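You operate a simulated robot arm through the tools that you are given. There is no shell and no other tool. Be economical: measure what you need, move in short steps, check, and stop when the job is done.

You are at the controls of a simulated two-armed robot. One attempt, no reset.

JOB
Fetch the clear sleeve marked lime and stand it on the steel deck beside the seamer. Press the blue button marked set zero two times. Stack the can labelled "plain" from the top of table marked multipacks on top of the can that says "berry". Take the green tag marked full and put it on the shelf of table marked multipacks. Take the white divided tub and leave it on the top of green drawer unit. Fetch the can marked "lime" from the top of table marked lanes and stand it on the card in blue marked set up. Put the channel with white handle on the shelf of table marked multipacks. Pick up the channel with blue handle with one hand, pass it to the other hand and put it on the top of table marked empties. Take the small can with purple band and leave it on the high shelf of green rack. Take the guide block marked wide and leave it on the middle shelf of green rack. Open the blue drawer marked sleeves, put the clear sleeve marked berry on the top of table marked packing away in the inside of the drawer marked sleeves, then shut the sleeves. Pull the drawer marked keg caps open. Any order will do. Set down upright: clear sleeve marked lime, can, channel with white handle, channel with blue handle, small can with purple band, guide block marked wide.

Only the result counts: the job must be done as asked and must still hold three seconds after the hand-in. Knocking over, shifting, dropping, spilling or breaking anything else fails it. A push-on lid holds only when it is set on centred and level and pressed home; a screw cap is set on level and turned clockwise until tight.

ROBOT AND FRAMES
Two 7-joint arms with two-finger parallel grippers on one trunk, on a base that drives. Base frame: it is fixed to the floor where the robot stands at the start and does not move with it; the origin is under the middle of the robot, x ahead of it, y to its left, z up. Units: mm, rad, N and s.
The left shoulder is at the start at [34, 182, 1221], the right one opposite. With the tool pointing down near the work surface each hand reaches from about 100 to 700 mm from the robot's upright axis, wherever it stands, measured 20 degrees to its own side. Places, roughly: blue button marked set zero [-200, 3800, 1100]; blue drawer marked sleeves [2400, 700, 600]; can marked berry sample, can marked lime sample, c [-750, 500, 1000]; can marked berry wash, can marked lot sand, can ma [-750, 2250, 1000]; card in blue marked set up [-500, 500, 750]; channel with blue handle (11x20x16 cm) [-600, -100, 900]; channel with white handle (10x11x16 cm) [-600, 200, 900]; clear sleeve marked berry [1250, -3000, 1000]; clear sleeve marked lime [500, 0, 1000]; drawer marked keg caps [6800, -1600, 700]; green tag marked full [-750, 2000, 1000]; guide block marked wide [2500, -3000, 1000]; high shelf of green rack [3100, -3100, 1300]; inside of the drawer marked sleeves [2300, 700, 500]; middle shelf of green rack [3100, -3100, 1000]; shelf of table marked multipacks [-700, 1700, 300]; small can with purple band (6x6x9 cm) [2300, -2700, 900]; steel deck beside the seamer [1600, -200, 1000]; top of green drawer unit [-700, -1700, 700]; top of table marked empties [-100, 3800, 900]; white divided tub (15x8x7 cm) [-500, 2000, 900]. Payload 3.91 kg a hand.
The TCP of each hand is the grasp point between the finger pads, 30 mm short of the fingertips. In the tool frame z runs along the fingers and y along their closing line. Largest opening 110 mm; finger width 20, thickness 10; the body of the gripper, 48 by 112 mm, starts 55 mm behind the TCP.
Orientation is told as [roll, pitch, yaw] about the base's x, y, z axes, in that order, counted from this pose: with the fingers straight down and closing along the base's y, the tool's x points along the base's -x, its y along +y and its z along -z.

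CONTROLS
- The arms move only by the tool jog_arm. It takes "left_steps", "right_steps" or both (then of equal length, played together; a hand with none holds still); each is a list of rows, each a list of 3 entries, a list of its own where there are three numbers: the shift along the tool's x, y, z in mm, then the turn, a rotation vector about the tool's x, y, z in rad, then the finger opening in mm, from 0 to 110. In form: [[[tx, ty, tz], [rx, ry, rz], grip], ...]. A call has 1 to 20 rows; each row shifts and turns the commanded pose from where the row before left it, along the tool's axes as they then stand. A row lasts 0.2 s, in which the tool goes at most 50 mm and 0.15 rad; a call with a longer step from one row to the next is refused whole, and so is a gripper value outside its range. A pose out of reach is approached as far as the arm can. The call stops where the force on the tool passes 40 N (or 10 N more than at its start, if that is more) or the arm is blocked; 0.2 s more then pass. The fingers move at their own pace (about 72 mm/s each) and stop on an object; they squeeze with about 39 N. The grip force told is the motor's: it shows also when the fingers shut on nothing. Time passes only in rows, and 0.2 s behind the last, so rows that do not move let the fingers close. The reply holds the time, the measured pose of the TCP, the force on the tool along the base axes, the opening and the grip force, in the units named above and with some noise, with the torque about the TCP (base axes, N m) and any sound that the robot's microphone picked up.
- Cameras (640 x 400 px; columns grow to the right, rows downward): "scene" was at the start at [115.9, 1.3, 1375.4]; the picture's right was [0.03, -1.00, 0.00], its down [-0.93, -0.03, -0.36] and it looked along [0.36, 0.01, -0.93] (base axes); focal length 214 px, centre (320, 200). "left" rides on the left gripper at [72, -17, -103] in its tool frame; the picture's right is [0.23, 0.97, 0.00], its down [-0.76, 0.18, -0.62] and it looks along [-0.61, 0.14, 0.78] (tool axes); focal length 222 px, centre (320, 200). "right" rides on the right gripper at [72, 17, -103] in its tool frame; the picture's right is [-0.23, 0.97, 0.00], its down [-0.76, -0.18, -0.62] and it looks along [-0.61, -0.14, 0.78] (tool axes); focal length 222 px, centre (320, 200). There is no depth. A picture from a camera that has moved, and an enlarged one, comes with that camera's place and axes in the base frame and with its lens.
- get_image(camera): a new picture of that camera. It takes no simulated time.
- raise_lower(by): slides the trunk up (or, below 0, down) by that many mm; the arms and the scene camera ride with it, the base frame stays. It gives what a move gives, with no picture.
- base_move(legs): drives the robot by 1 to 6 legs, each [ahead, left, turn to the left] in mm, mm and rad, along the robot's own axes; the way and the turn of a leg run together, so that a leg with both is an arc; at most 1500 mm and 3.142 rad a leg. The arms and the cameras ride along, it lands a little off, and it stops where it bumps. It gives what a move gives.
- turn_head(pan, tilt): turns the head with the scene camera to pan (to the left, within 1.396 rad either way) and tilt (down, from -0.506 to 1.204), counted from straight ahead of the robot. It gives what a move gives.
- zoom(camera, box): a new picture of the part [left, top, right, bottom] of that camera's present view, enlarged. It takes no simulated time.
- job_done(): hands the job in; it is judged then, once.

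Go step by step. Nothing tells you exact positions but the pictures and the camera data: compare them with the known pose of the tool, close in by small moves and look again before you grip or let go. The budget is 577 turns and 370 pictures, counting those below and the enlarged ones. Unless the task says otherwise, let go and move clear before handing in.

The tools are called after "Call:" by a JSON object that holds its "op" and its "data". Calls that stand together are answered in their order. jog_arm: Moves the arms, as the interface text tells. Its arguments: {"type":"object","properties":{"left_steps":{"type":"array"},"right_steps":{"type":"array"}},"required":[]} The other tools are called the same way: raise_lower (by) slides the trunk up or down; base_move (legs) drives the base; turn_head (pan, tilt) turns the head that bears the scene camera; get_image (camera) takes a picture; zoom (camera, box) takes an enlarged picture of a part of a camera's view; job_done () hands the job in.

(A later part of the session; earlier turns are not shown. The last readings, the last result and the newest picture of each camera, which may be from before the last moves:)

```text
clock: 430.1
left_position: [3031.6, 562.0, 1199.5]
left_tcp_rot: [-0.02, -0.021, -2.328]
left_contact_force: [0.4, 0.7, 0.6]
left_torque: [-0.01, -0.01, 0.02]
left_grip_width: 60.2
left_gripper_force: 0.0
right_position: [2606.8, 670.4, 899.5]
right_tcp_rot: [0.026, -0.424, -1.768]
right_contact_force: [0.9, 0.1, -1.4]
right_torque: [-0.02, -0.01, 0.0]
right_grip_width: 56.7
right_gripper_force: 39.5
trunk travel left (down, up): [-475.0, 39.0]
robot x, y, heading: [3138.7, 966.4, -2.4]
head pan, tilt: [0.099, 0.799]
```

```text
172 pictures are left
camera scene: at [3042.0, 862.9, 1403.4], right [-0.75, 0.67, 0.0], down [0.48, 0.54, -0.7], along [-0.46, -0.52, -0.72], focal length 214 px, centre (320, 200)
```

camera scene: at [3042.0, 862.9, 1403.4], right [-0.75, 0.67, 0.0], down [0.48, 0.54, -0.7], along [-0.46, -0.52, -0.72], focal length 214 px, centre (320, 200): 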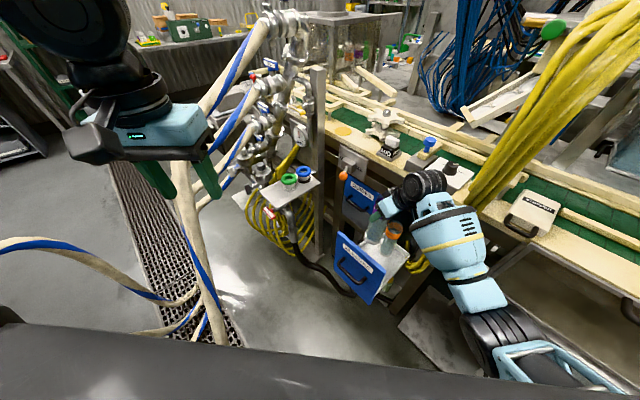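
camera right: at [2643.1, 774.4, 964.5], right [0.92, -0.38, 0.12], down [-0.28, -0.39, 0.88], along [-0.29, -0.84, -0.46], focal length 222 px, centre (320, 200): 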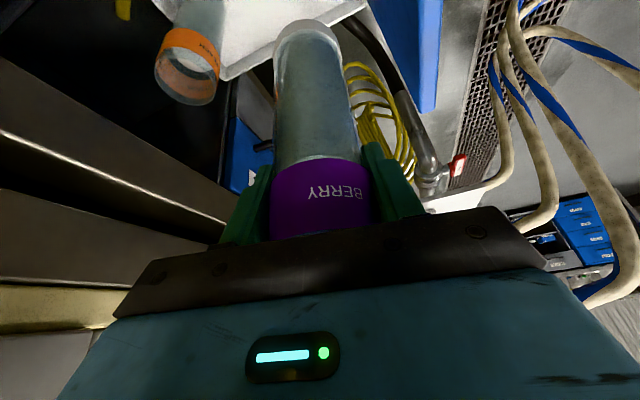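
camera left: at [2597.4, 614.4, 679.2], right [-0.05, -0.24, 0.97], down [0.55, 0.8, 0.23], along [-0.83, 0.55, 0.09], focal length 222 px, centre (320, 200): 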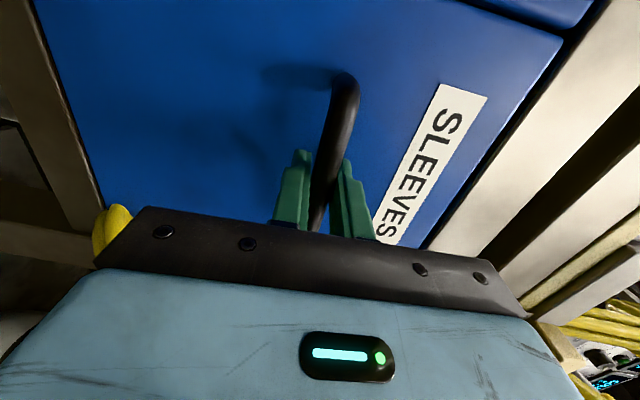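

Call:
{"op": "jog_arm", "data": {"right_steps": [[[18.5, 0, 41], [0, 0, 0], 40], [[18.5, 0, 41], [0, 0, 0], 40], [[18.5, 0, 41], [0, 0, 0], 40], [[12, 0, 27], [0, 0, 0], 40], [[0, 0, 0], [0, 0, 0], 40]]}}

Call:
{"op": "get_image", "data": {"camera": "right"}}

Call:
{"op": "zoom", "data": {"camera": "scene", "box": [300, 150, 480, 320]}}

```text
clock: 431.3
left_position: [3031.8, 560.7, 1199.4]
left_tcp_rot: [-0.019, -0.022, -2.327]
left_contact_force: [-0.5, -0.1, 0.5]
left_torque: [-0.01, -0.02, 0.0]
left_grip_width: 59.9
left_gripper_force: 0.1
right_position: [2612.9, 668.8, 736.2]
right_tcp_rot: [0.026, -0.429, -1.768]
right_contact_force: [-1.1, -0.1, -1.9]
right_torque: [-0.01, -0.02, 0.05]
right_grip_width: 56.1
right_gripper_force: 38.8
trunk travel left (down, up): [-475.0, 39.0]
robot x, y, heading: [3139.8, 964.0, -2.399]
head pan, tilt: [0.099, 0.799]
```

```text
171 pictures are left
camera right: at [2647.0, 772.1, 800.0], right [0.92, -0.38, 0.12], down [-0.28, -0.39, 0.88], along [-0.29, -0.84, -0.46], focal length 222 px, centre (320, 200)
```

right: 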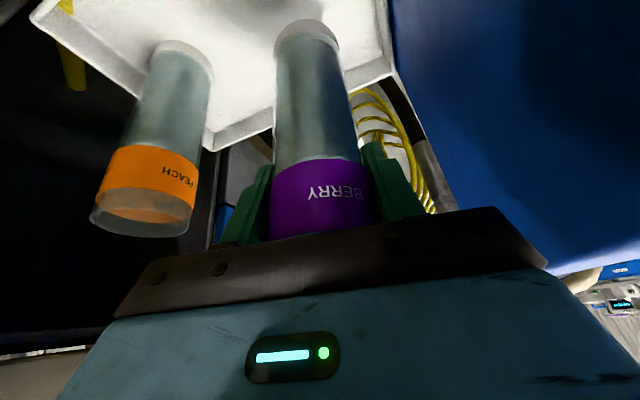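

```text
2.35 times, centred on (390, 235) of scene
camera zoom: at [3042.0, 863.1, 1403.4], right [-0.75, 0.67, 0.0], down [0.48, 0.53, -0.7], along [-0.46, -0.52, -0.72], focal length 505 px, centre (155, 118)
```

zoom: 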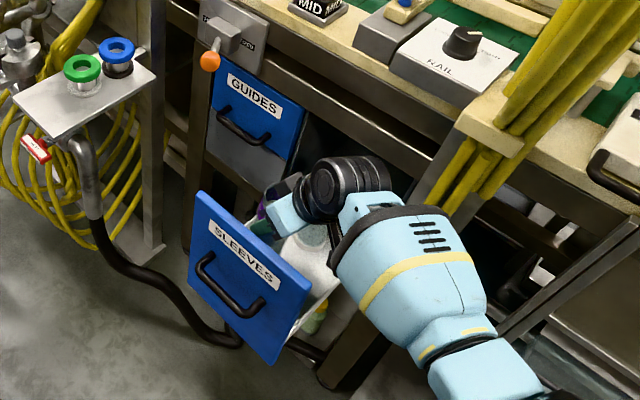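

Call:
{"op": "jog_arm", "data": {"right_steps": [[[6.6, 0, 14.5], [0, 0, 0], 40], [[6.6, 0, 14.5], [0, 0, 0], 40], [[3.3, 0, 7.3], [0, 0, 0], 40], [[3.3, 0, 7.3], [0, 0, 0], 40], [[2, 0, 4.6], [0, 0, 0], 40], [[2, 0, 4.6], [0, 0, 0], 40], [[2, 0, 4.6], [0, 0, 0], 40], [[2, 0, 4.6], [0, 0, 0], 40]]}}

Call:
{"op": "get_image", "data": {"camera": "right"}}

```text
clock: 433.1
left_position: [3033.8, 562.9, 1202.3]
left_tcp_rot: [-0.02, -0.026, -2.326]
left_contact_force: [-1.1, -0.3, -0.6]
left_torque: [0.01, 0.02, -0.02]
left_grip_width: 60.0
left_gripper_force: 0.0
right_position: [2611.7, 664.1, 675.2]
right_tcp_rot: [0.019, -0.441, -1.766]
right_contact_force: [-0.5, 2.8, 33.0]
right_torque: [0.92, 0.59, -0.04]
right_grip_width: 56.3
right_gripper_force: 39.2
trunk travel left (down, up): [-475.0, 39.0]
robot x, y, heading: [3141.4, 966.5, -2.394]
head pan, tilt: [0.099, 0.799]
```

```text
169 pictures are left
camera right: at [2647.6, 769.1, 738.6], right [0.92, -0.38, 0.11], down [-0.27, -0.38, 0.89], along [-0.29, -0.84, -0.45], focal length 222 px, centre (320, 200)
```

right: 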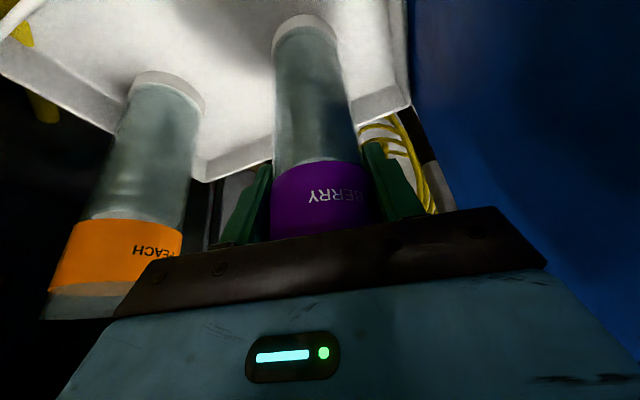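

Seated in the tray. Release and lift straight up.

Call:
{"op": "jog_arm", "data": {"right_steps": [[[-0.8, 0, -2], [0, 0, 0], 56], [[0, 0, 0], [0, 0, 0], 70], [[0, 0, 0], [0, 0, 0], 72], [[-4, 0, -9], [0, 0, 0], 72], [[-12.3, 0, -27.3], [0, 0, 0], 72], [[-18.5, 0, -41], [0, 0, 0], 72], [[-18.5, 0, -41], [0, 0, 0], 72], [[0, 0, 0], [0, 0, 0], 72]]}}

Call:
{"op": "get_image", "data": {"camera": "right"}}

```text
clock: 434.9
left_position: [3031.9, 561.3, 1199.0]
left_tcp_rot: [-0.021, -0.022, -2.327]
left_contact_force: [0.9, 0.8, -0.7]
left_torque: [0.0, 0.02, 0.01]
left_grip_width: 60.0
left_gripper_force: 0.0
right_position: [2610.1, 670.2, 800.5]
right_tcp_rot: [0.026, -0.424, -1.767]
right_contact_force: [0.3, 0.3, 0.6]
right_torque: [-0.02, -0.04, 0.02]
right_grip_width: 72.2
right_gripper_force: 0.1
trunk travel left (down, up): [-475.0, 39.0]
robot x, y, heading: [3137.8, 966.3, -2.403]
head pan, tilt: [0.099, 0.799]
```

```text
168 pictures are left
camera right: at [2645.4, 773.8, 864.9], right [0.92, -0.38, 0.12], down [-0.28, -0.39, 0.88], along [-0.29, -0.84, -0.47], focal length 222 px, centre (320, 200)
```

right: 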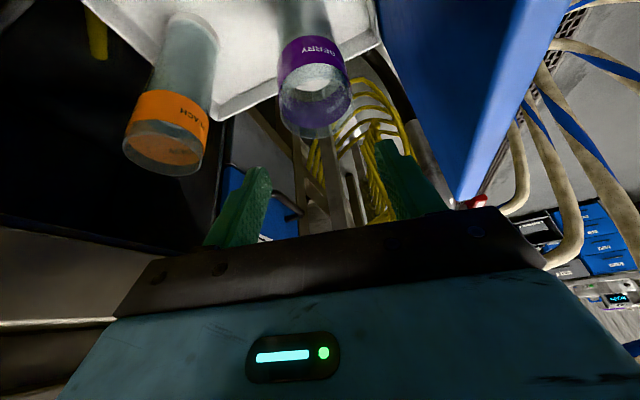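

Berry sleeve stands in the drawer. Retract the right hand and return the base to face the line squarely for pushing it shut with the left hand.

Call:
{"op": "jog_arm", "data": {"right_steps": [[[-18.5, 0, -41], [0, 0, 0], 72], [[-18.5, 0, -41], [0, 0, 0], 72], [[-18.5, 0, -41], [0, 0, 0], 72], [[-18.5, 0, -41], [0, 0, 0], 72], [[-18.5, 0, -41], [0, 0, 0], 72], [[-18.5, 0, -41], [0, 0, 0], 72], [[-18.5, 0, -41], [0, 0, 0], 72], [[-18.5, 0, -41], [0, 0, 0], 72], [[30, 0, -13], [0.0, 0.1, 0.13], 90], [[40, 0, -10], [0, 0.1, 0.13], 100], [[40, 0, -5], [0, 0.1, 0.13], 100], [[40, 0, 0], [0, 0.1, 0.13], 100], [[40, 0, 0], [0, 0.02, 0.13], 100], [[40, 0, 0], [0, 0, 0.13], 100]]}}

Call:
{"op": "base_move", "data": {"legs": [[-70, 0, -0.35], [-60, 0, -0.393]]}}

Call:
{"op": "get_image", "data": {"camera": "scene"}}

```text
refused: row 9 steps farther than a row can; nothing moved
```

```text
clock: 437.6
left_position: [2904.8, 791.0, 1200.0]
left_tcp_rot: [-0.02, -0.019, -3.07]
left_contact_force: [0.3, 0.0, 0.0]
left_torque: [0.01, -0.01, 0.01]
left_grip_width: 60.1
left_gripper_force: 0.1
right_position: [2667.3, 1155.9, 799.8]
right_tcp_rot: [0.026, -0.426, -2.512]
right_contact_force: [-0.5, 0.4, 0.1]
right_torque: [0.0, -0.01, 0.01]
right_grip_width: 72.1
right_gripper_force: 0.0
trunk travel left (down, up): [-475.0, 39.0]
robot x, y, heading: [3255.4, 1011.6, 3.138]
head pan, tilt: [0.099, 0.799]
```

```text
167 pictures are left
camera scene: at [3116.1, 1005.3, 1403.4], right [-0.1, 1.0, 0.0], down [0.71, 0.07, -0.7], along [-0.69, -0.07, -0.72], focal length 214 px, centre (320, 200)
```

scene: 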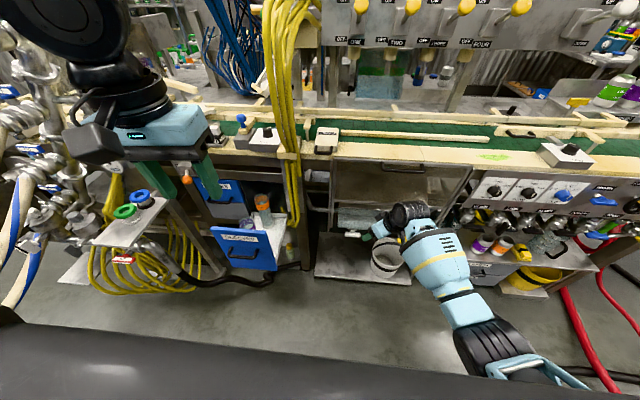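

The arm command was refused but the base moved; check that nothing was disturbed.

Call:
{"op": "zoom", "data": {"camera": "scene", "box": [170, 140, 430, 300]}}

Call:
{"op": "get_image", "data": {"camera": "right"}}

```text
2.46 times, centred on (300, 220) of scene
camera zoom: at [3116.1, 1005.3, 1403.4], right [-0.1, 1.0, 0.0], down [0.71, 0.07, -0.7], along [-0.69, -0.07, -0.72], focal length 528 px, centre (369, 151)
```

zoom: 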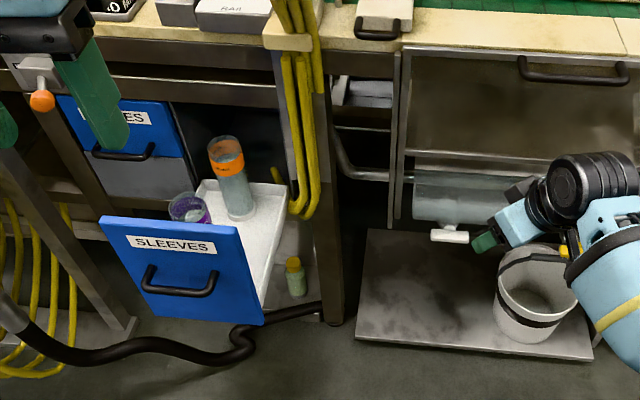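

```text
165 pictures are left
camera right: at [2763.3, 1208.5, 864.9], right [0.41, -0.9, 0.12], down [-0.47, -0.1, 0.88], along [-0.78, -0.42, -0.46], focal length 222 px, centre (320, 200)
```

right: 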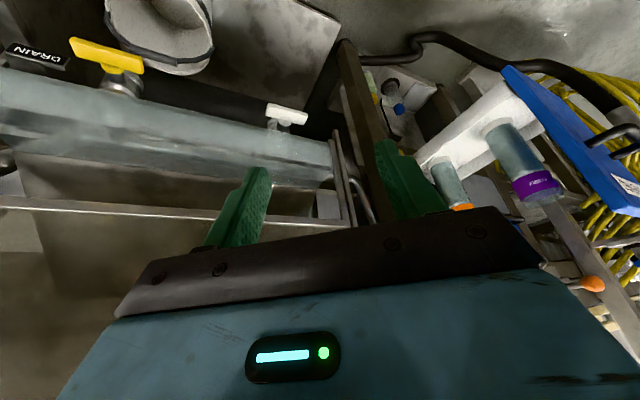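

Both sleeves stand fine. Raise the right hand, then orient the left hand for pushing.

Call:
{"op": "jog_arm", "data": {"right_steps": [[[18, 0, -25], [0, 0, 0], 90], [[0, 0, -45], [0, 0, 0], 90], [[-18.5, 0, -41], [0, 0, 0], 90], [[-18.5, 0, -41], [0, 0, 0], 90], [[-18.5, 0, -41], [0, 0, 0], 90], [[-18.5, 0, -41], [0, 0, 0], 90], [[-18.5, 0, -41], [0, 0, 0], 90], [[-18.5, 0, -41], [0, 0, 0], 90], [[20, 0, -20], [0, 0, 0.1], 90], [[20, 0, 0], [0, 0.1, 0], 90], [[20, 0, 0], [0, 0.1, 0], 90], [[20, 0, 0], [0, 0.1, 0], 90], [[20, 0, 0], [0, 0.1, 0], 90]]}}

Call:
{"op": "jog_arm", "data": {"left_steps": [[[0, 0, 5], [0, -0.15, 0], 0], [[0, 0, 5], [0, -0.15, 0], 0], [[0, 0, 5], [0, -0.15, 0], 0], [[0, 0, 5], [0, -0.15, 0], 0], [[0, 0, 5], [0, -0.15, 0], 0], [[0, 0, 5], [0, -0.15, 0], 0], [[0, 0, 5], [0, -0.15, 0], 0], [[0, 0, 5], [0, -0.15, 0], 0], [[0, 0, 5], [0, -0.15, 0], 0], [[0, 0, 5], [0, -0.15, 0], 0], [[0, 0, 0], [0, -0.07, 0], 0]]}}

Call:
{"op": "get_image", "data": {"camera": "scene"}}

```text
clock: 440.4
left_position: [2904.2, 791.8, 1198.1]
left_tcp_rot: [-0.021, -0.023, -3.07]
left_contact_force: [-0.1, 0.2, 0.4]
left_torque: [-0.01, 0.03, 0.0]
left_grip_width: 60.2
left_gripper_force: 0.1
right_position: [2786.6, 1244.5, 1115.8]
right_tcp_rot: [0.067, -0.022, -2.595]
right_contact_force: [-0.4, -0.5, 0.8]
right_torque: [0.01, -0.02, 0.01]
right_grip_width: 90.2
right_gripper_force: 0.0
trunk travel left (down, up): [-475.0, 39.0]
robot x, y, heading: [3256.6, 1009.6, 3.136]
head pan, tilt: [0.099, 0.799]
```

```text
clock: 442.8
left_position: [2784.3, 808.3, 1197.3]
left_tcp_rot: [-2.407, -1.539, -0.664]
left_contact_force: [0.2, 0.5, -0.5]
left_torque: [-0.01, 0.01, 0.0]
left_grip_width: 0.0
left_gripper_force: 37.7
left hand out of reach, approached as far as the arm can: row 4, 5, 6, 7, 8, 9
right_position: [2787.5, 1244.1, 1114.9]
right_tcp_rot: [0.066, -0.023, -2.595]
right_contact_force: [-0.5, 0.3, 0.7]
right_torque: [-0.01, -0.02, 0.01]
right_grip_width: 89.9
right_gripper_force: 0.1
trunk travel left (down, up): [-475.0, 39.0]
robot x, y, heading: [3255.0, 1013.2, 3.142]
head pan, tilt: [0.099, 0.799]
```

```text
164 pictures are left
camera scene: at [3116.1, 1005.4, 1403.4], right [-0.1, 1.0, 0.0], down [0.71, 0.07, -0.7], along [-0.69, -0.07, -0.72], focal length 214 px, centre (320, 200)
```

scene: 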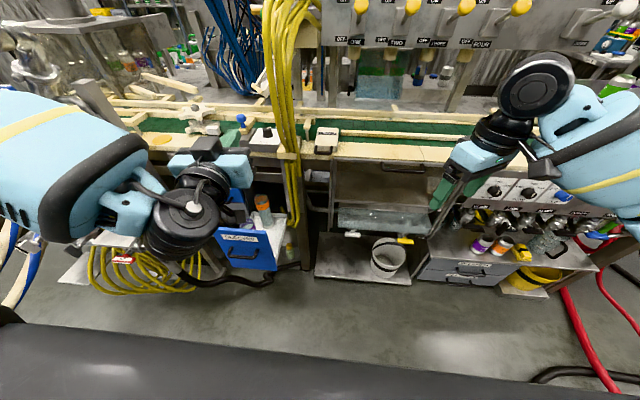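

Call:
{"op": "jog_arm", "data": {"right_steps": [[[45, 0, -10], [0, 0, -0.1], 90], [[45, 0, -10], [0, 0, -0.1], 90], [[45, 0, -10], [0, 0, -0.1], 90], [[20, 0, 0], [0, 0, -0.1], 90]]}}

Call:
{"op": "raise_lower", "data": {"by": -330}}

Call:
{"op": "get_image", "data": {"camera": "scene"}}

Call:
{"op": "get_image", "data": {"camera": "left"}}

```text
clock: 443.8
left_position: [2783.5, 809.6, 1198.2]
left_tcp_rot: [-2.369, -1.542, -0.699]
left_contact_force: [0.2, 0.2, 0.4]
left_torque: [-0.01, -0.02, -0.02]
left_grip_width: 0.0
left_gripper_force: 38.1
right_position: [2906.4, 1343.6, 1140.4]
right_tcp_rot: [0.051, -0.046, -2.192]
right_contact_force: [-0.3, 0.1, 0.2]
right_torque: [0.01, 0.01, 0.0]
right_grip_width: 90.1
right_gripper_force: 0.1
trunk travel left (down, up): [-475.0, 39.0]
robot x, y, heading: [3258.4, 1014.1, 3.14]
head pan, tilt: [0.099, 0.799]
```

```text
clock: 447.1
left_position: [2754.2, 809.3, 669.4]
left_tcp_rot: [0.03, -1.143, -3.098]
left_contact_force: [-0.4, 0.2, -0.5]
left_torque: [0.01, 0.0, -0.01]
left_grip_width: 0.0
left_gripper_force: 37.3
right_position: [2905.9, 1342.5, 811.0]
right_tcp_rot: [0.051, -0.048, -2.195]
right_contact_force: [-0.2, 0.0, 0.8]
right_torque: [-0.02, -0.01, 0.03]
right_grip_width: 89.9
right_gripper_force: 0.1
trunk travel left (down, up): [-145.0, 369.0]
robot x, y, heading: [3260.3, 1012.0, 3.137]
head pan, tilt: [0.099, 0.799]
```

```text
163 pictures are left
camera scene: at [2978.3, 1005.4, 1037.9], right [-0.1, 1.0, 0.0], down [0.71, 0.07, -0.7], along [-0.69, -0.07, -0.72], focal length 214 px, centre (320, 200)
```

scene: 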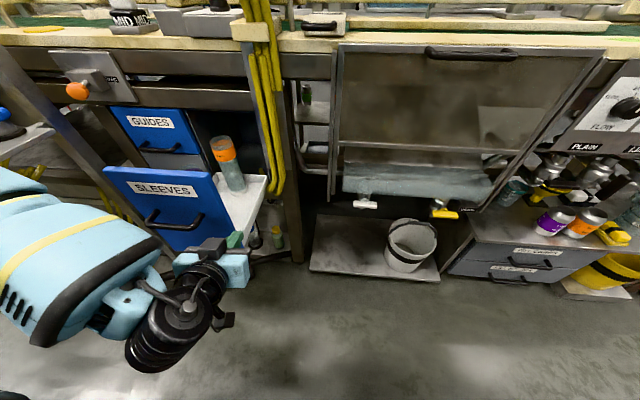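

```text
162 pictures are left
camera left: at [2877.6, 835.6, 645.5], right [0.16, -0.97, -0.19], down [0.26, -0.15, 0.95], along [-0.95, -0.21, 0.23], focal length 222 px, centre (320, 200)
```

left: 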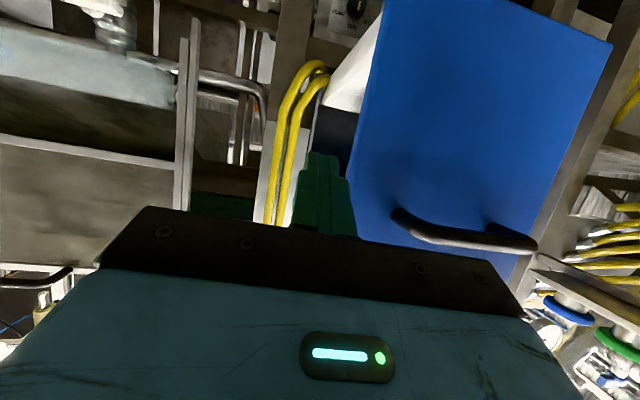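

Call:
{"op": "jog_arm", "data": {"left_steps": [[[-16, 0, -29.3], [0, 0, 0], 0], [[-16, 0, -29.3], [0, 0, 0], 0], [[-16, 0, -29.3], [0, 0, 0], 0], [[0, 43, 0], [0, 0, 0], 0], [[0, 43, 0], [0, 0, 0], 0], [[0, 43, 0], [0, 0, 0], 0], [[0, 0, 0], [0, 0, 0], 0]]}}

Call:
{"op": "get_image", "data": {"camera": "left"}}

Call:
{"op": "get_image", "data": {"camera": "scene"}}

```text
clock: 448.2
left_position: [2732.9, 788.2, 711.6]
left_tcp_rot: [0.002, -1.142, -3.11]
left_contact_force: [1.0, 3.7, 1.8]
left_torque: [0.02, 0.01, -0.12]
left_grip_width: 0.0
left_gripper_force: 37.6
left hand out of reach, approached as far as the arm can: row 1, 2, 3, 4, 5
right_position: [2907.7, 1342.3, 810.0]
right_tcp_rot: [0.051, -0.048, -2.195]
right_contact_force: [-0.9, 0.2, -0.4]
right_torque: [0.02, -0.02, 0.01]
right_grip_width: 90.1
right_gripper_force: 0.2
trunk travel left (down, up): [-145.0, 369.0]
robot x, y, heading: [3258.6, 1014.0, 3.135]
head pan, tilt: [0.099, 0.799]
stopped in row 5 (left hand): the force on the tool passed its limit at 62 N (the readings are from after the stop); the commanded pose is now the measured one
```

```text
161 pictures are left
camera left: at [2855.2, 809.8, 687.4], right [0.13, -0.97, -0.21], down [0.26, -0.17, 0.95], along [-0.96, -0.17, 0.23], focal length 222 px, centre (320, 200)
```

left: 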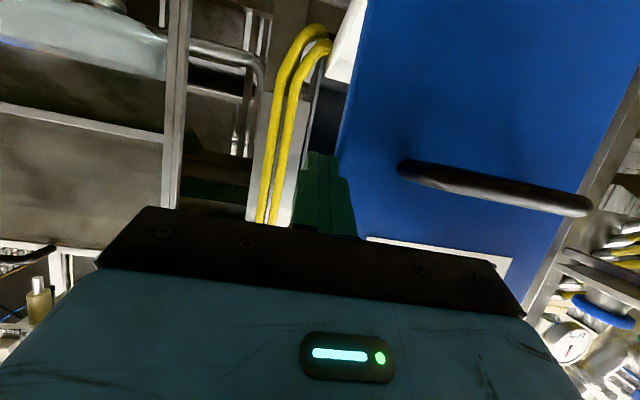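

```text
160 pictures are left
camera scene: at [2978.2, 1005.7, 1037.9], right [-0.1, 1.0, 0.0], down [0.71, 0.07, -0.7], along [-0.69, -0.07, -0.72], focal length 214 px, centre (320, 200)
```

scene: 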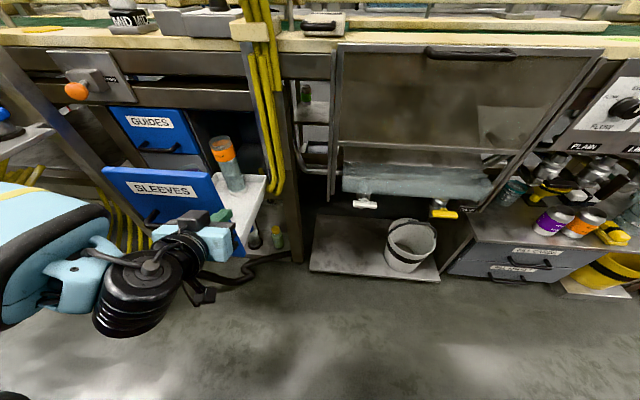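

Call:
{"op": "base_move", "data": {"legs": [[-80, 0, 0]]}}

Call:
{"op": "jog_arm", "data": {"left_steps": [[[-20, 0, 5], [0, -0.1, 0], 0], [[0, 40, 0], [0, -0.1, 0], 0], [[0, 43, 0], [0, -0.1, 0], 0], [[0, 30, 0], [0, -0.1, 0], 0], [[0, 0, 0], [0, 0, 0], 0]]}}

Call:
{"op": "get_image", "data": {"camera": "left"}}

Call:
{"op": "get_image", "data": {"camera": "scene"}}

```text
clock: 449.3
left_position: [2811.5, 786.7, 711.0]
left_tcp_rot: [0.003, -1.142, -3.108]
left_contact_force: [0.0, -0.5, 0.6]
left_torque: [0.01, -0.02, -0.04]
left_grip_width: 0.1
left_gripper_force: 38.0
right_position: [2988.0, 1343.2, 810.6]
right_tcp_rot: [0.05, -0.047, -2.195]
right_contact_force: [0.4, 0.1, 1.3]
right_torque: [0.02, 0.02, -0.01]
right_grip_width: 90.0
right_gripper_force: 0.1
trunk travel left (down, up): [-145.0, 369.0]
robot x, y, heading: [3338.4, 1013.8, 3.144]
head pan, tilt: [0.099, 0.799]
```

```text
clock: 450.5
left_position: [2802.2, 673.6, 725.7]
left_tcp_rot: [0.069, -1.541, 3.108]
left_contact_force: [-0.3, -0.2, -0.2]
left_torque: [0.03, -0.04, 0.02]
left_grip_width: 0.0
left_gripper_force: 37.3
right_position: [2986.5, 1342.4, 810.0]
right_tcp_rot: [0.054, -0.047, -2.196]
right_contact_force: [0.7, 0.3, 0.9]
right_torque: [-0.01, 0.03, 0.01]
right_grip_width: 90.0
right_gripper_force: 0.1
trunk travel left (down, up): [-145.0, 369.0]
robot x, y, heading: [3336.1, 1013.7, 3.138]
head pan, tilt: [0.099, 0.799]
```

```text
159 pictures are left
camera left: at [2907.2, 695.4, 656.4], right [0.04, -0.97, -0.23], down [0.61, -0.15, 0.78], along [-0.79, -0.17, 0.58], focal length 222 px, centre (320, 200)
```

left: 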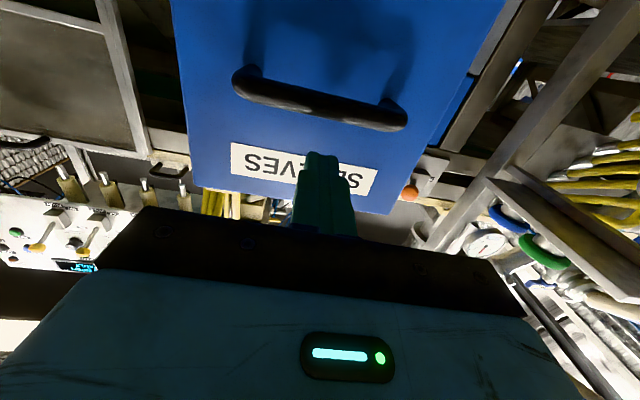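

```text
158 pictures are left
camera scene: at [3057.7, 1005.8, 1037.8], right [-0.1, 1.0, 0.0], down [0.71, 0.07, -0.7], along [-0.69, -0.07, -0.72], focal length 214 px, centre (320, 200)
```

scene: 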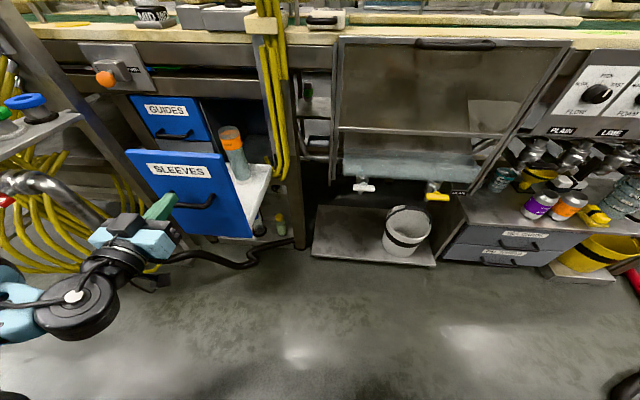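

Hand is aimed at the panel above the handle. Push it shut slowly.

Call:
{"op": "jog_arm", "data": {"left_steps": [[[0, 0, 20], [0, 0, 0], 0], [[0, 0, 20], [0, 0, 0], 0], [[0, 0, 14], [0, 0, 0], 0], [[0, 0, 14], [0, 0, 0], 0], [[0, 0, 14], [0, 0, 0], 0], [[0, 0, 14], [0, 0, 0], 0], [[0, 0, 14], [0, 0, 0], 0], [[0, 0, 14], [0, 0, 0], 0], [[0, 0, 14], [0, 0, 0], 0], [[0, 0, 14], [0, 0, 0], 0]]}}

Call:
{"op": "get_image", "data": {"camera": "scene"}}

```text
clock: 452.7
left_position: [2650.8, 668.6, 721.9]
left_tcp_rot: [0.039, -1.54, 3.139]
left_contact_force: [-0.2, 0.1, -0.1]
left_torque: [-0.02, -0.03, -0.02]
left_grip_width: 0.0
left_gripper_force: 38.1
right_position: [2987.8, 1342.7, 809.0]
right_tcp_rot: [0.052, -0.047, -2.195]
right_contact_force: [-0.8, -0.3, 0.9]
right_torque: [0.01, 0.04, 0.02]
right_grip_width: 90.0
right_gripper_force: 0.0
trunk travel left (down, up): [-145.0, 369.0]
robot x, y, heading: [3338.4, 1010.9, 3.135]
head pan, tilt: [0.099, 0.799]
```

```text
157 pictures are left
camera scene: at [3057.6, 1005.7, 1037.8], right [-0.1, 1.0, 0.0], down [0.71, 0.07, -0.7], along [-0.69, -0.07, -0.72], focal length 214 px, centre (320, 200)
```

scene: 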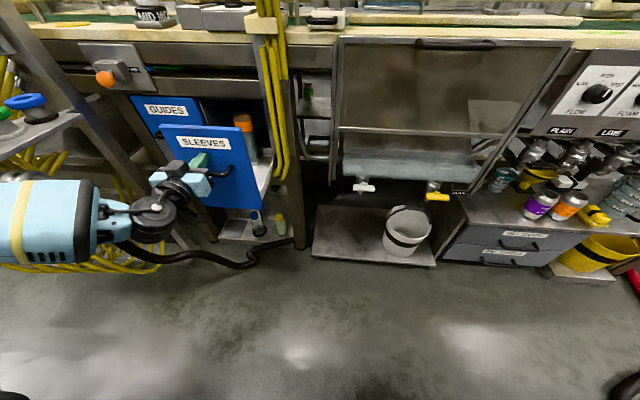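

Call:
{"op": "jog_arm", "data": {"left_steps": [[[0, 0, 14], [0, 0, 0], 0], [[0, 0, 14], [0, 0, 0], 0], [[0, 0, 14], [0, 0, 0], 0], [[0, 0, 14], [0, 0, 0], 0], [[0, 0, 14], [0, 0, 0], 0], [[0, 0, 14], [0, 0, 0], 0], [[0, 0, 14], [0, 0, 0], 0], [[0, 0, 14], [0, 0, 0], 0], [[0, 0, 14], [0, 0, 0], 0], [[0, 0, 14], [0, 0, 0], 0], [[0, 0, 14], [0, 0, 0], 0], [[0, 0, 10], [0, 0, 0], 0], [[0, 0, 6], [0, 0, 0], 0], [[0, 0, 6], [0, 0, 0], 0]]}}

Call:
{"op": "zoom", "data": {"camera": "scene", "box": [80, 70, 320, 260]}}

```text
clock: 455.7
left_position: [2479.5, 662.6, 716.4]
left_tcp_rot: [0.069, -1.54, 3.108]
left_contact_force: [25.8, 2.0, 8.3]
left_torque: [0.03, 0.45, -0.22]
left_grip_width: 0.0
left_gripper_force: 37.6
right_position: [2990.1, 1342.6, 810.6]
right_tcp_rot: [0.048, -0.049, -2.193]
right_contact_force: [-0.4, -0.4, 0.1]
right_torque: [0.0, 0.01, -0.03]
right_grip_width: 90.1
right_gripper_force: 0.0
trunk travel left (down, up): [-145.0, 369.0]
robot x, y, heading: [3340.5, 1012.2, 3.139]
head pan, tilt: [0.099, 0.799]
stopped in row 14 (left hand): the force on the tool passed its limit at 46 N (the readings are from after the stop); the commanded pose is now the measured one
```

```text
2.11 times, centred on (200, 165) of scene
camera zoom: at [3061.6, 1005.7, 1038.8], right [-0.1, 1.0, 0.0], down [0.71, 0.07, -0.7], along [-0.7, -0.07, -0.71], focal length 452 px, centre (573, 274)
```

zoom: 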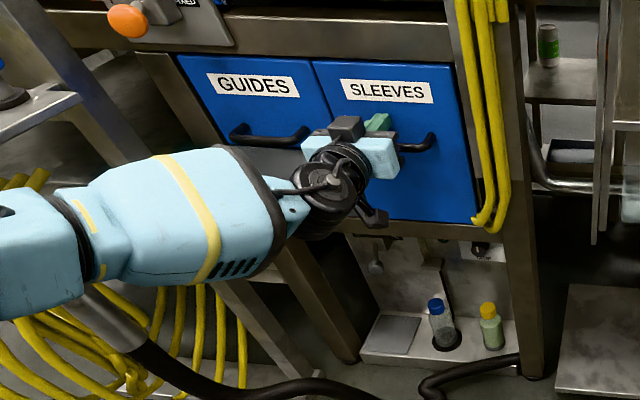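

The drawer is flush shut. Retract, raise the trunk, and head north then west around the end of the line.

Call:
{"op": "jog_arm", "data": {"left_steps": [[[0, 0, -20], [0, 0, 0], 0], [[0, 0, -40], [0, 0, 0], 0], [[0, 0, -40], [0, 0, 0], 0], [[0, 0, -40], [0, 0, 0], 0], [[0, 0, -40], [0, 0, 0], 0], [[0, 0, -40], [0, 0, 0], 0]]}}

Call:
{"op": "raise_lower", "data": {"by": 330}}

Call:
{"op": "jog_arm", "data": {"left_steps": [[[-10, -20, -20], [0, 0.15, 0], 60], [[-10, -20, -20], [0, 0.15, 0], 60], [[-10, -20, -20], [0, 0.15, 0], 110], [[-10, -10, -20], [0, 0.15, 0], 110], [[0, 0, -10], [0, 0.15, 0], 110], [[0, 0, -10], [0, 0.15, 0], 110], [[0, 0, -10], [0, 0.15, 0], 110], [[0, 0, -10], [0, 0.15, 0], 110], [[0, 0, 0], [0, 0.15, 0], 110], [[0, 0, 0], [0, 0.15, 0], 110], [[0, 0, 0], [0, 0.05, 0], 110]]}}

Call:
{"op": "base_move", "data": {"legs": [[0, -1000, 0], [0, -1000, 0]]}}

Call:
{"op": "turn_head", "data": {"pan": 0, "tilt": 0.4}}

Call:
{"op": "get_image", "data": {"camera": "scene"}}

```text
clock: 457.1
left_position: [2697.2, 668.0, 721.8]
left_tcp_rot: [0.063, -1.536, 3.115]
left_contact_force: [1.0, 0.4, -0.6]
left_torque: [0.04, 0.0, -0.01]
left_grip_width: 0.0
left_gripper_force: 37.8
right_position: [2986.3, 1342.6, 810.5]
right_tcp_rot: [0.051, -0.047, -2.194]
right_contact_force: [-0.3, -0.3, 0.9]
right_torque: [0.01, -0.02, 0.01]
right_grip_width: 89.9
right_gripper_force: 0.0
trunk travel left (down, up): [-145.0, 369.0]
robot x, y, heading: [3338.6, 1014.2, 3.139]
head pan, tilt: [0.099, 0.799]
```

```text
clock: 460.4
left_position: [2696.8, 669.8, 1048.9]
left_tcp_rot: [0.044, -1.532, 3.131]
left_contact_force: [-0.5, -0.3, 0.3]
left_torque: [-0.03, -0.03, 0.01]
left_grip_width: 0.0
left_gripper_force: 38.3
right_position: [2986.6, 1341.9, 1139.3]
right_tcp_rot: [0.054, -0.045, -2.194]
right_contact_force: [-0.2, -0.3, -0.7]
right_torque: [0.02, 0.0, -0.05]
right_grip_width: 90.1
right_gripper_force: 0.1
trunk travel left (down, up): [-475.0, 39.0]
robot x, y, heading: [3336.2, 1013.5, 3.137]
head pan, tilt: [0.099, 0.799]
```

```text
clock: 462.8
left_position: [2786.3, 742.4, 1139.7]
left_tcp_rot: [0.001, 0.016, -3.11]
left_contact_force: [0.8, -0.9, -0.4]
left_torque: [0.0, -0.02, 0.01]
left_grip_width: 109.9
left_gripper_force: 0.0
right_position: [2987.7, 1341.9, 1140.1]
right_tcp_rot: [0.052, -0.047, -2.194]
right_contact_force: [-0.9, 0.5, -0.8]
right_torque: [0.02, -0.01, 0.02]
right_grip_width: 90.3
right_gripper_force: 0.1
trunk travel left (down, up): [-475.0, 39.0]
robot x, y, heading: [3337.1, 1011.0, 3.144]
head pan, tilt: [0.099, 0.799]
```

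```text
clock: 480.5
left_position: [2778.4, 2726.1, 1139.0]
left_tcp_rot: [0.001, 0.014, -3.099]
left_contact_force: [1.0, -0.6, 0.4]
left_torque: [0.02, -0.02, -0.02]
left_grip_width: 110.2
left_gripper_force: 0.1
right_position: [2974.0, 3328.6, 1140.7]
right_tcp_rot: [0.051, -0.048, -2.186]
right_contact_force: [0.4, -0.6, -0.5]
right_torque: [-0.01, 0.0, -0.04]
right_grip_width: 90.1
right_gripper_force: 0.0
trunk travel left (down, up): [-475.0, 39.0]
robot x, y, heading: [3324.1, 3002.9, -3.134]
head pan, tilt: [0.099, 0.799]
```

```text
clock: 481.3
left_position: [2778.5, 2727.5, 1139.4]
left_tcp_rot: [0.003, 0.014, -3.1]
left_contact_force: [0.4, 0.1, -0.1]
left_torque: [0.01, -0.01, 0.02]
left_grip_width: 110.2
left_gripper_force: 0.1
right_position: [2974.1, 3329.7, 1140.8]
right_tcp_rot: [0.052, -0.048, -2.188]
right_contact_force: [1.2, -0.5, 0.1]
right_torque: [-0.01, 0.0, 0.03]
right_grip_width: 90.0
right_gripper_force: 0.0
trunk travel left (down, up): [-475.0, 39.0]
robot x, y, heading: [3329.1, 2999.5, -3.135]
head pan, tilt: [0.0, 0.4]
```

```text
155 pictures are left
camera scene: at [3173.3, 3000.8, 1438.4], right [-0.01, 1.0, 0.0], down [0.39, 0.0, -0.92], along [-0.92, -0.01, -0.39], focal length 214 px, centre (320, 200)
```

scene: 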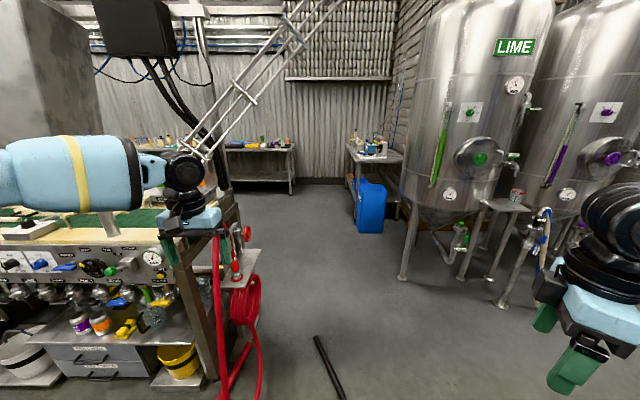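

The way west is open. Drive along y≈3130 toward the empties/multipacks tables.

Call:
{"op": "base_move", "data": {"legs": [[0, -110, 0], [1400, 0, -0.007], [1100, 0, 0]]}}

Call:
{"op": "get_image", "data": {"camera": "scene"}}

Call:
{"op": "turn_head", "data": {"pan": 0.7, "tilt": 0.35}}

Call:
{"op": "get_image", "data": {"camera": "scene"}}

```text
clock: 491.3
left_position: [1148.4, 2815.3, 1141.4]
left_tcp_rot: [-0.021, 0.001, -3.126]
left_contact_force: [-1.0, 0.2, -0.4]
left_torque: [0.02, 0.01, -0.01]
left_grip_width: 109.8
left_gripper_force: 0.0
right_position: [1362.7, 3422.3, 1156.8]
right_tcp_rot: [0.017, -0.032, -2.248]
right_contact_force: [-0.3, -1.9, 0.3]
right_torque: [-0.02, 0.0, 0.04]
right_grip_width: 90.2
right_gripper_force: 0.1
trunk travel left (down, up): [-475.0, 39.0]
robot x, y, heading: [1690.5, 3102.2, 3.115]
head pan, tilt: [0.0, 0.4]
stopped in leg 3: the robot was blocked; the commanded pose is now the measured one
```

```text
154 pictures are left
camera scene: at [1555.0, 3071.4, 1440.5], right [0.02, 1.0, 0.02], down [0.38, 0.01, -0.93], along [-0.93, 0.03, -0.38], focal length 214 px, centre (320, 200)
```

scene: 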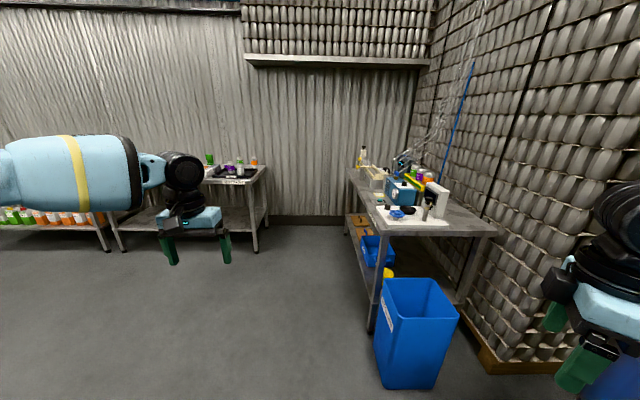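

```text
clock: 492.4
left_position: [1153.9, 2814.3, 1142.2]
left_tcp_rot: [-0.024, -0.003, -3.123]
left_contact_force: [-0.2, -0.3, 0.1]
left_torque: [0.01, -0.03, -0.02]
left_grip_width: 110.0
left_gripper_force: 0.1
right_position: [1363.5, 3421.8, 1155.1]
right_tcp_rot: [0.021, -0.031, -2.242]
right_contact_force: [0.9, 0.0, 0.5]
right_torque: [-0.01, 0.0, 0.05]
right_grip_width: 90.1
right_gripper_force: 0.1
trunk travel left (down, up): [-475.0, 39.0]
robot x, y, heading: [1688.7, 3102.6, 3.125]
head pan, tilt: [0.7, 0.351]
```

```text
153 pictures are left
camera scene: at [1579.3, 3011.1, 1443.3], right [-0.63, 0.78, 0.03], down [0.25, 0.24, -0.94], along [-0.73, -0.58, -0.35], focal length 214 px, centre (320, 200)
```

scene: 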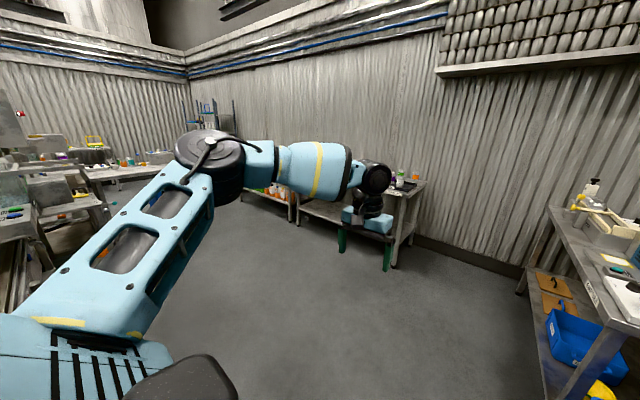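

Call:
{"op": "base_move", "data": {"legs": [[-60, 0, 0.01], [0, 160, 0], [1000, 0, 0]]}}

Call:
{"op": "turn_head", "data": {"pan": 0.5, "tilt": 0.4}}

Call:
{"op": "get_image", "data": {"camera": "scene"}}

```text
clock: 499.8
left_position: [201.2, 2672.0, 1140.3]
left_tcp_rot: [0.002, 0.015, -3.105]
left_contact_force: [0.3, 0.7, -0.4]
left_torque: [0.04, -0.01, -0.01]
left_grip_width: 110.1
left_gripper_force: 0.1
right_position: [400.0, 3280.0, 1142.2]
right_tcp_rot: [0.047, -0.042, -2.216]
right_contact_force: [0.6, -0.1, -0.1]
right_torque: [0.02, 0.0, 0.02]
right_grip_width: 89.9
right_gripper_force: 0.1
trunk travel left (down, up): [-475.0, 39.0]
robot x, y, heading: [749.7, 2947.5, -3.142]
head pan, tilt: [0.7, 0.351]
```

```text
clock: 500.5
left_position: [200.2, 2672.1, 1140.2]
left_tcp_rot: [0.002, 0.013, -3.106]
left_contact_force: [-0.3, -0.4, -0.3]
left_torque: [0.02, -0.02, -0.01]
left_grip_width: 110.0
left_gripper_force: 0.0
right_position: [400.2, 3280.6, 1141.5]
right_tcp_rot: [0.046, -0.041, -2.213]
right_contact_force: [0.1, -0.2, 0.0]
right_torque: [-0.02, -0.02, 0.0]
right_grip_width: 89.8
right_gripper_force: 0.0
trunk travel left (down, up): [-475.0, 39.0]
robot x, y, heading: [748.3, 2945.6, -3.142]
head pan, tilt: [0.499, 0.4]
```

```text
152 pictures are left
camera scene: at [608.4, 2899.6, 1438.5], right [-0.48, 0.88, 0.0], down [0.34, 0.19, -0.92], along [-0.81, -0.44, -0.39], focal length 214 px, centre (320, 200)
```

scene: 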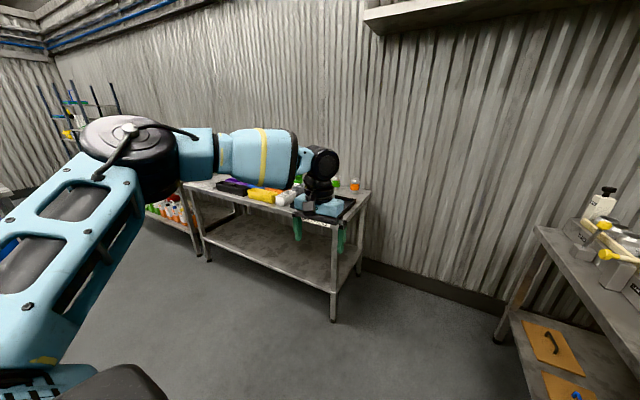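

Now the set zero button on the empties table: tuck left hand, face +y and slide over to look.

Call:
{"op": "jog_arm", "data": {"left_steps": [[[45, 0, -10], [0, 0, 0], 110], [[45, 0, -10], [0, 0, 0], 110], [[45, 0, -10], [0, 0, 0], 110], [[45, 0, 0], [0, 0, 0], 110]]}}

Call:
{"op": "base_move", "data": {"legs": [[0, 0, -1.571], [-150, 0, 0], [0, 850, 0]]}}

Call:
{"op": "turn_head", "data": {"pan": 0, "tilt": 0.5}}

Call:
{"op": "get_image", "data": {"camera": "scene"}}

```text
clock: 501.5
left_position: [382.8, 2678.3, 1172.3]
left_tcp_rot: [0.002, 0.012, -3.105]
left_contact_force: [0.2, 0.6, 0.3]
left_torque: [0.01, 0.01, -0.02]
left_grip_width: 109.9
left_gripper_force: 0.0
right_position: [401.1, 3280.7, 1142.1]
right_tcp_rot: [0.047, -0.043, -2.214]
right_contact_force: [1.9, -1.0, 0.3]
right_torque: [0.02, 0.03, 0.0]
right_grip_width: 89.9
right_gripper_force: 0.1
trunk travel left (down, up): [-475.0, 39.0]
robot x, y, heading: [753.2, 2945.0, -3.137]
head pan, tilt: [0.499, 0.4]
```

```text
clock: 514.1
left_position: [-357.1, 3161.3, 1171.4]
left_tcp_rot: [0.002, 0.014, 1.609]
left_contact_force: [0.0, -0.7, 0.3]
left_torque: [0.0, 0.0, -0.01]
left_grip_width: 110.1
left_gripper_force: 0.0
right_position: [244.4, 3141.8, 1140.6]
right_tcp_rot: [0.049, -0.042, 2.497]
right_contact_force: [-0.3, -0.2, 0.1]
right_torque: [0.0, -0.01, -0.02]
right_grip_width: 90.1
right_gripper_force: 0.0
trunk travel left (down, up): [-475.0, 39.0]
robot x, y, heading: [-91.5, 2793.2, 1.571]
head pan, tilt: [0.499, 0.4]
```

```text
clock: 515.0
left_position: [-356.2, 3160.3, 1170.9]
left_tcp_rot: [0.003, 0.013, 1.61]
left_contact_force: [0.1, 0.6, 0.6]
left_torque: [-0.02, 0.01, -0.01]
left_grip_width: 110.1
left_gripper_force: 0.1
right_position: [244.6, 3141.6, 1142.3]
right_tcp_rot: [0.047, -0.042, 2.497]
right_contact_force: [0.3, -0.2, 0.1]
right_torque: [0.02, -0.01, -0.02]
right_grip_width: 90.4
right_gripper_force: 0.1
trunk travel left (down, up): [-475.0, 39.0]
robot x, y, heading: [-91.7, 2791.7, 1.57]
head pan, tilt: [0.0, 0.499]
```

```text
151 pictures are left
camera scene: at [-91.9, 2940.9, 1429.4], right [1.0, 0.0, 0.0], down [0.0, -0.48, -0.88], along [0.0, 0.88, -0.48], focal length 214 px, centre (320, 200)
```

scene: 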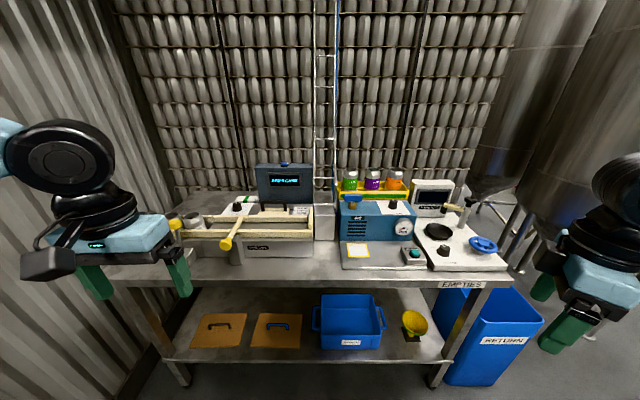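

Call:
{"op": "zoom", "data": {"camera": "scene", "box": [150, 140, 510, 290]}}

```text
1.78 times, centred on (330, 215) of scene
camera zoom: at [-91.9, 2940.9, 1429.4], right [1.0, 0.0, 0.0], down [0.0, -0.48, -0.88], along [0.0, 0.88, -0.48], focal length 381 px, centre (302, 173)
```

zoom: 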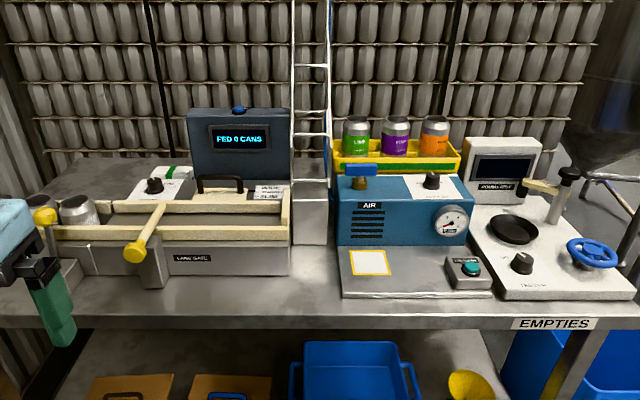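

Call:
{"op": "zoom", "data": {"camera": "scene", "box": [240, 150, 340, 220]}}

```text
5.71 times, centred on (290, 185) of scene
camera zoom: at [-91.9, 2940.9, 1429.4], right [1.0, 0.0, 0.0], down [0.0, -0.48, -0.88], along [0.0, 0.88, -0.48], focal length 1226 px, centre (491, 286)
```

zoom: 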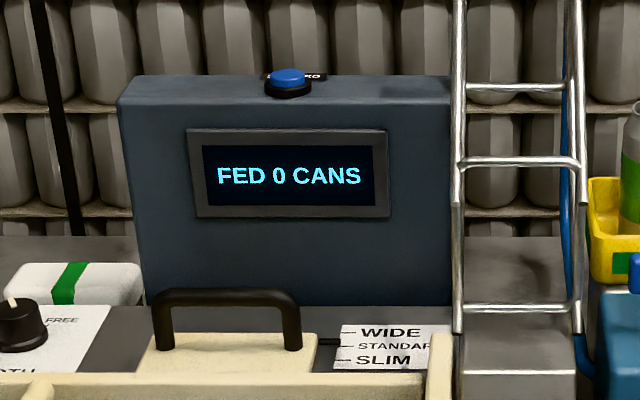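

The blue button sits on top of the display box, ≈(-245,3840,1120). Drive closer with the target to the left hand's side.

Call:
{"op": "base_move", "data": {"legs": [[370, -80, 0]]}}

Call:
{"op": "jog_arm", "data": {"left_steps": [[[-40, 0, -15], [0, -0.1, 0], 0], [[-40, 0, -10], [0, -0.1, 0], 0], [[-40, 0, 0], [0, -0.1, 0], 0], [[-40, 0, 5], [0, -0.1, 0], 0], [[0, 0, 0], [0, 0, 0], 0]]}}

Call:
{"op": "get_image", "data": {"camera": "left"}}

Call:
{"op": "get_image", "data": {"camera": "scene"}}

```text
clock: 517.4
left_position: [-277.1, 3529.4, 1170.4]
left_tcp_rot: [0.003, 0.014, 1.61]
left_contact_force: [0.5, -0.4, -0.7]
left_torque: [0.03, 0.01, 0.07]
left_grip_width: 109.9
left_gripper_force: 0.1
right_position: [324.6, 3510.5, 1142.1]
right_tcp_rot: [0.048, -0.042, 2.5]
right_contact_force: [0.1, 1.1, 0.1]
right_torque: [0.01, -0.01, 0.02]
right_grip_width: 89.9
right_gripper_force: 0.1
trunk travel left (down, up): [-475.0, 39.0]
robot x, y, heading: [-10.5, 3158.4, 1.573]
head pan, tilt: [0.0, 0.499]
```

```text
clock: 518.6
left_position: [-283.8, 3688.9, 1213.8]
left_tcp_rot: [0.001, -0.388, 1.611]
left_contact_force: [1.5, -0.3, -0.5]
left_torque: [0.02, 0.01, -0.01]
left_grip_width: 0.0
left_gripper_force: 38.1
right_position: [324.3, 3510.0, 1141.6]
right_tcp_rot: [0.047, -0.041, 2.499]
right_contact_force: [0.2, 0.2, 0.8]
right_torque: [0.0, -0.02, 0.0]
right_grip_width: 90.1
right_gripper_force: 0.1
trunk travel left (down, up): [-475.0, 39.0]
robot x, y, heading: [-9.5, 3159.3, 1.571]
head pan, tilt: [0.0, 0.499]
```

```text
148 pictures are left
camera left: at [-262.4, 3582.9, 1282.2], right [-0.96, -0.25, -0.09], down [-0.2, 0.46, 0.87], along [-0.18, 0.85, -0.49], focal length 222 px, centre (320, 200)
```

left: 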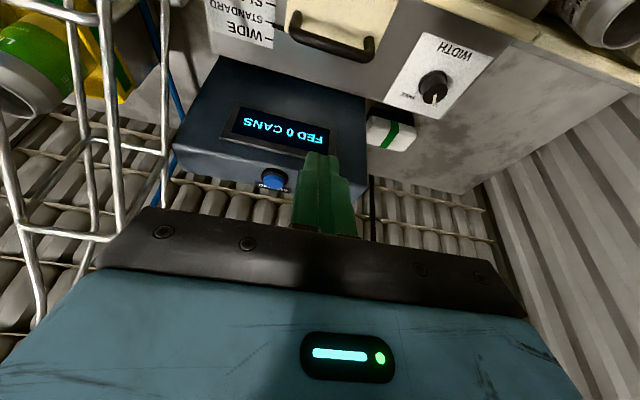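

```text
147 pictures are left
camera scene: at [-12.6, 3309.1, 1429.4], right [1.0, 0.0, 0.0], down [0.0, -0.48, -0.88], along [0.0, 0.88, -0.48], focal length 214 px, centre (320, 200)
```

scene: 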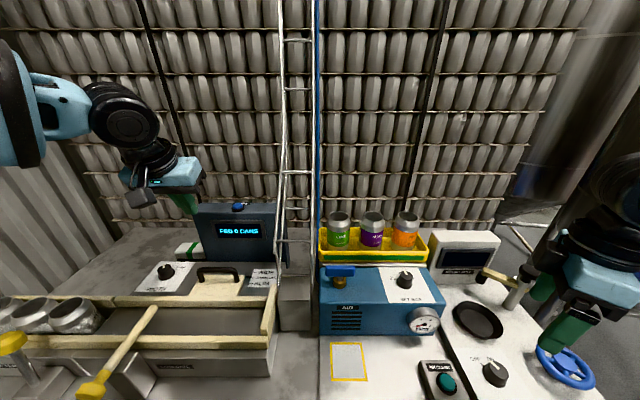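

Button at ≈(-249,3850,1115). Hover the closed fingertips above it.

Call:
{"op": "jog_arm", "data": {"left_steps": [[[-30, -9, 20], [0, 0, 0], 0], [[-30, -9, 24], [0, 0, 0], 0], [[-30, -9, 24], [0, 0, 0], 0], [[-28, -9, 24], [0, 0, 0], 0], [[0, 0, 0], [0, 0, 0], 0]]}}

Call:
{"op": "get_image", "data": {"camera": "left"}}

Call:
{"op": "zoom", "data": {"camera": "scene", "box": [160, 150, 300, 250]}}

```text
clock: 519.8
left_position: [-269.0, 3805.0, 1182.6]
left_tcp_rot: [0.003, -0.385, 1.611]
left_contact_force: [-0.5, 0.1, -1.0]
left_torque: [-0.01, 0.03, -0.02]
left_grip_width: 0.1
left_gripper_force: 37.2
left hand out of reach, approached as far as the arm can: row 4
right_position: [322.8, 3511.0, 1142.8]
right_tcp_rot: [0.047, -0.041, 2.5]
right_contact_force: [0.4, -0.1, 1.3]
right_torque: [0.0, 0.0, -0.01]
right_grip_width: 90.3
right_gripper_force: 0.0
trunk travel left (down, up): [-475.0, 39.0]
robot x, y, heading: [-14.4, 3158.8, 1.575]
head pan, tilt: [0.0, 0.499]
```

```text
146 pictures are left
camera left: at [-248.0, 3701.3, 1250.2], right [-0.96, -0.25, -0.08], down [-0.2, 0.46, 0.86], along [-0.18, 0.85, -0.5], focal length 222 px, centre (320, 200)
```

left: 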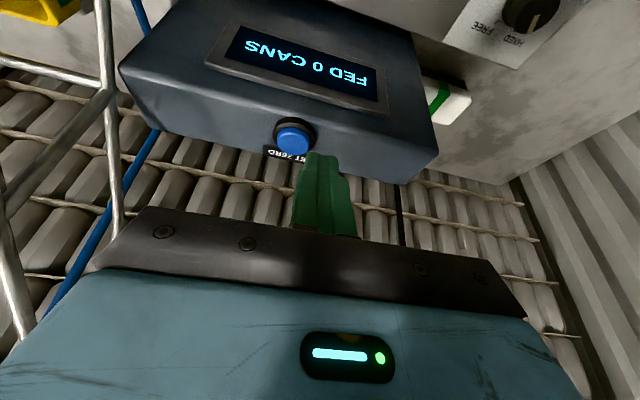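

```text
4.00 times, centred on (230, 200) of scene
camera zoom: at [-12.4, 3309.3, 1429.4], right [1.0, 0.0, 0.0], down [0.0, -0.48, -0.88], along [0.0, 0.88, -0.48], focal length 858 px, centre (680, 200)
```

zoom: 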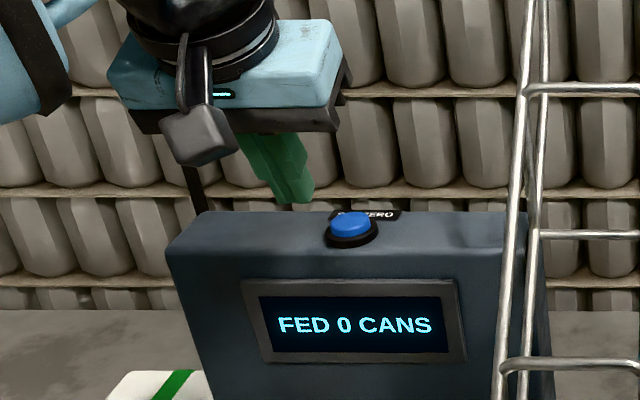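

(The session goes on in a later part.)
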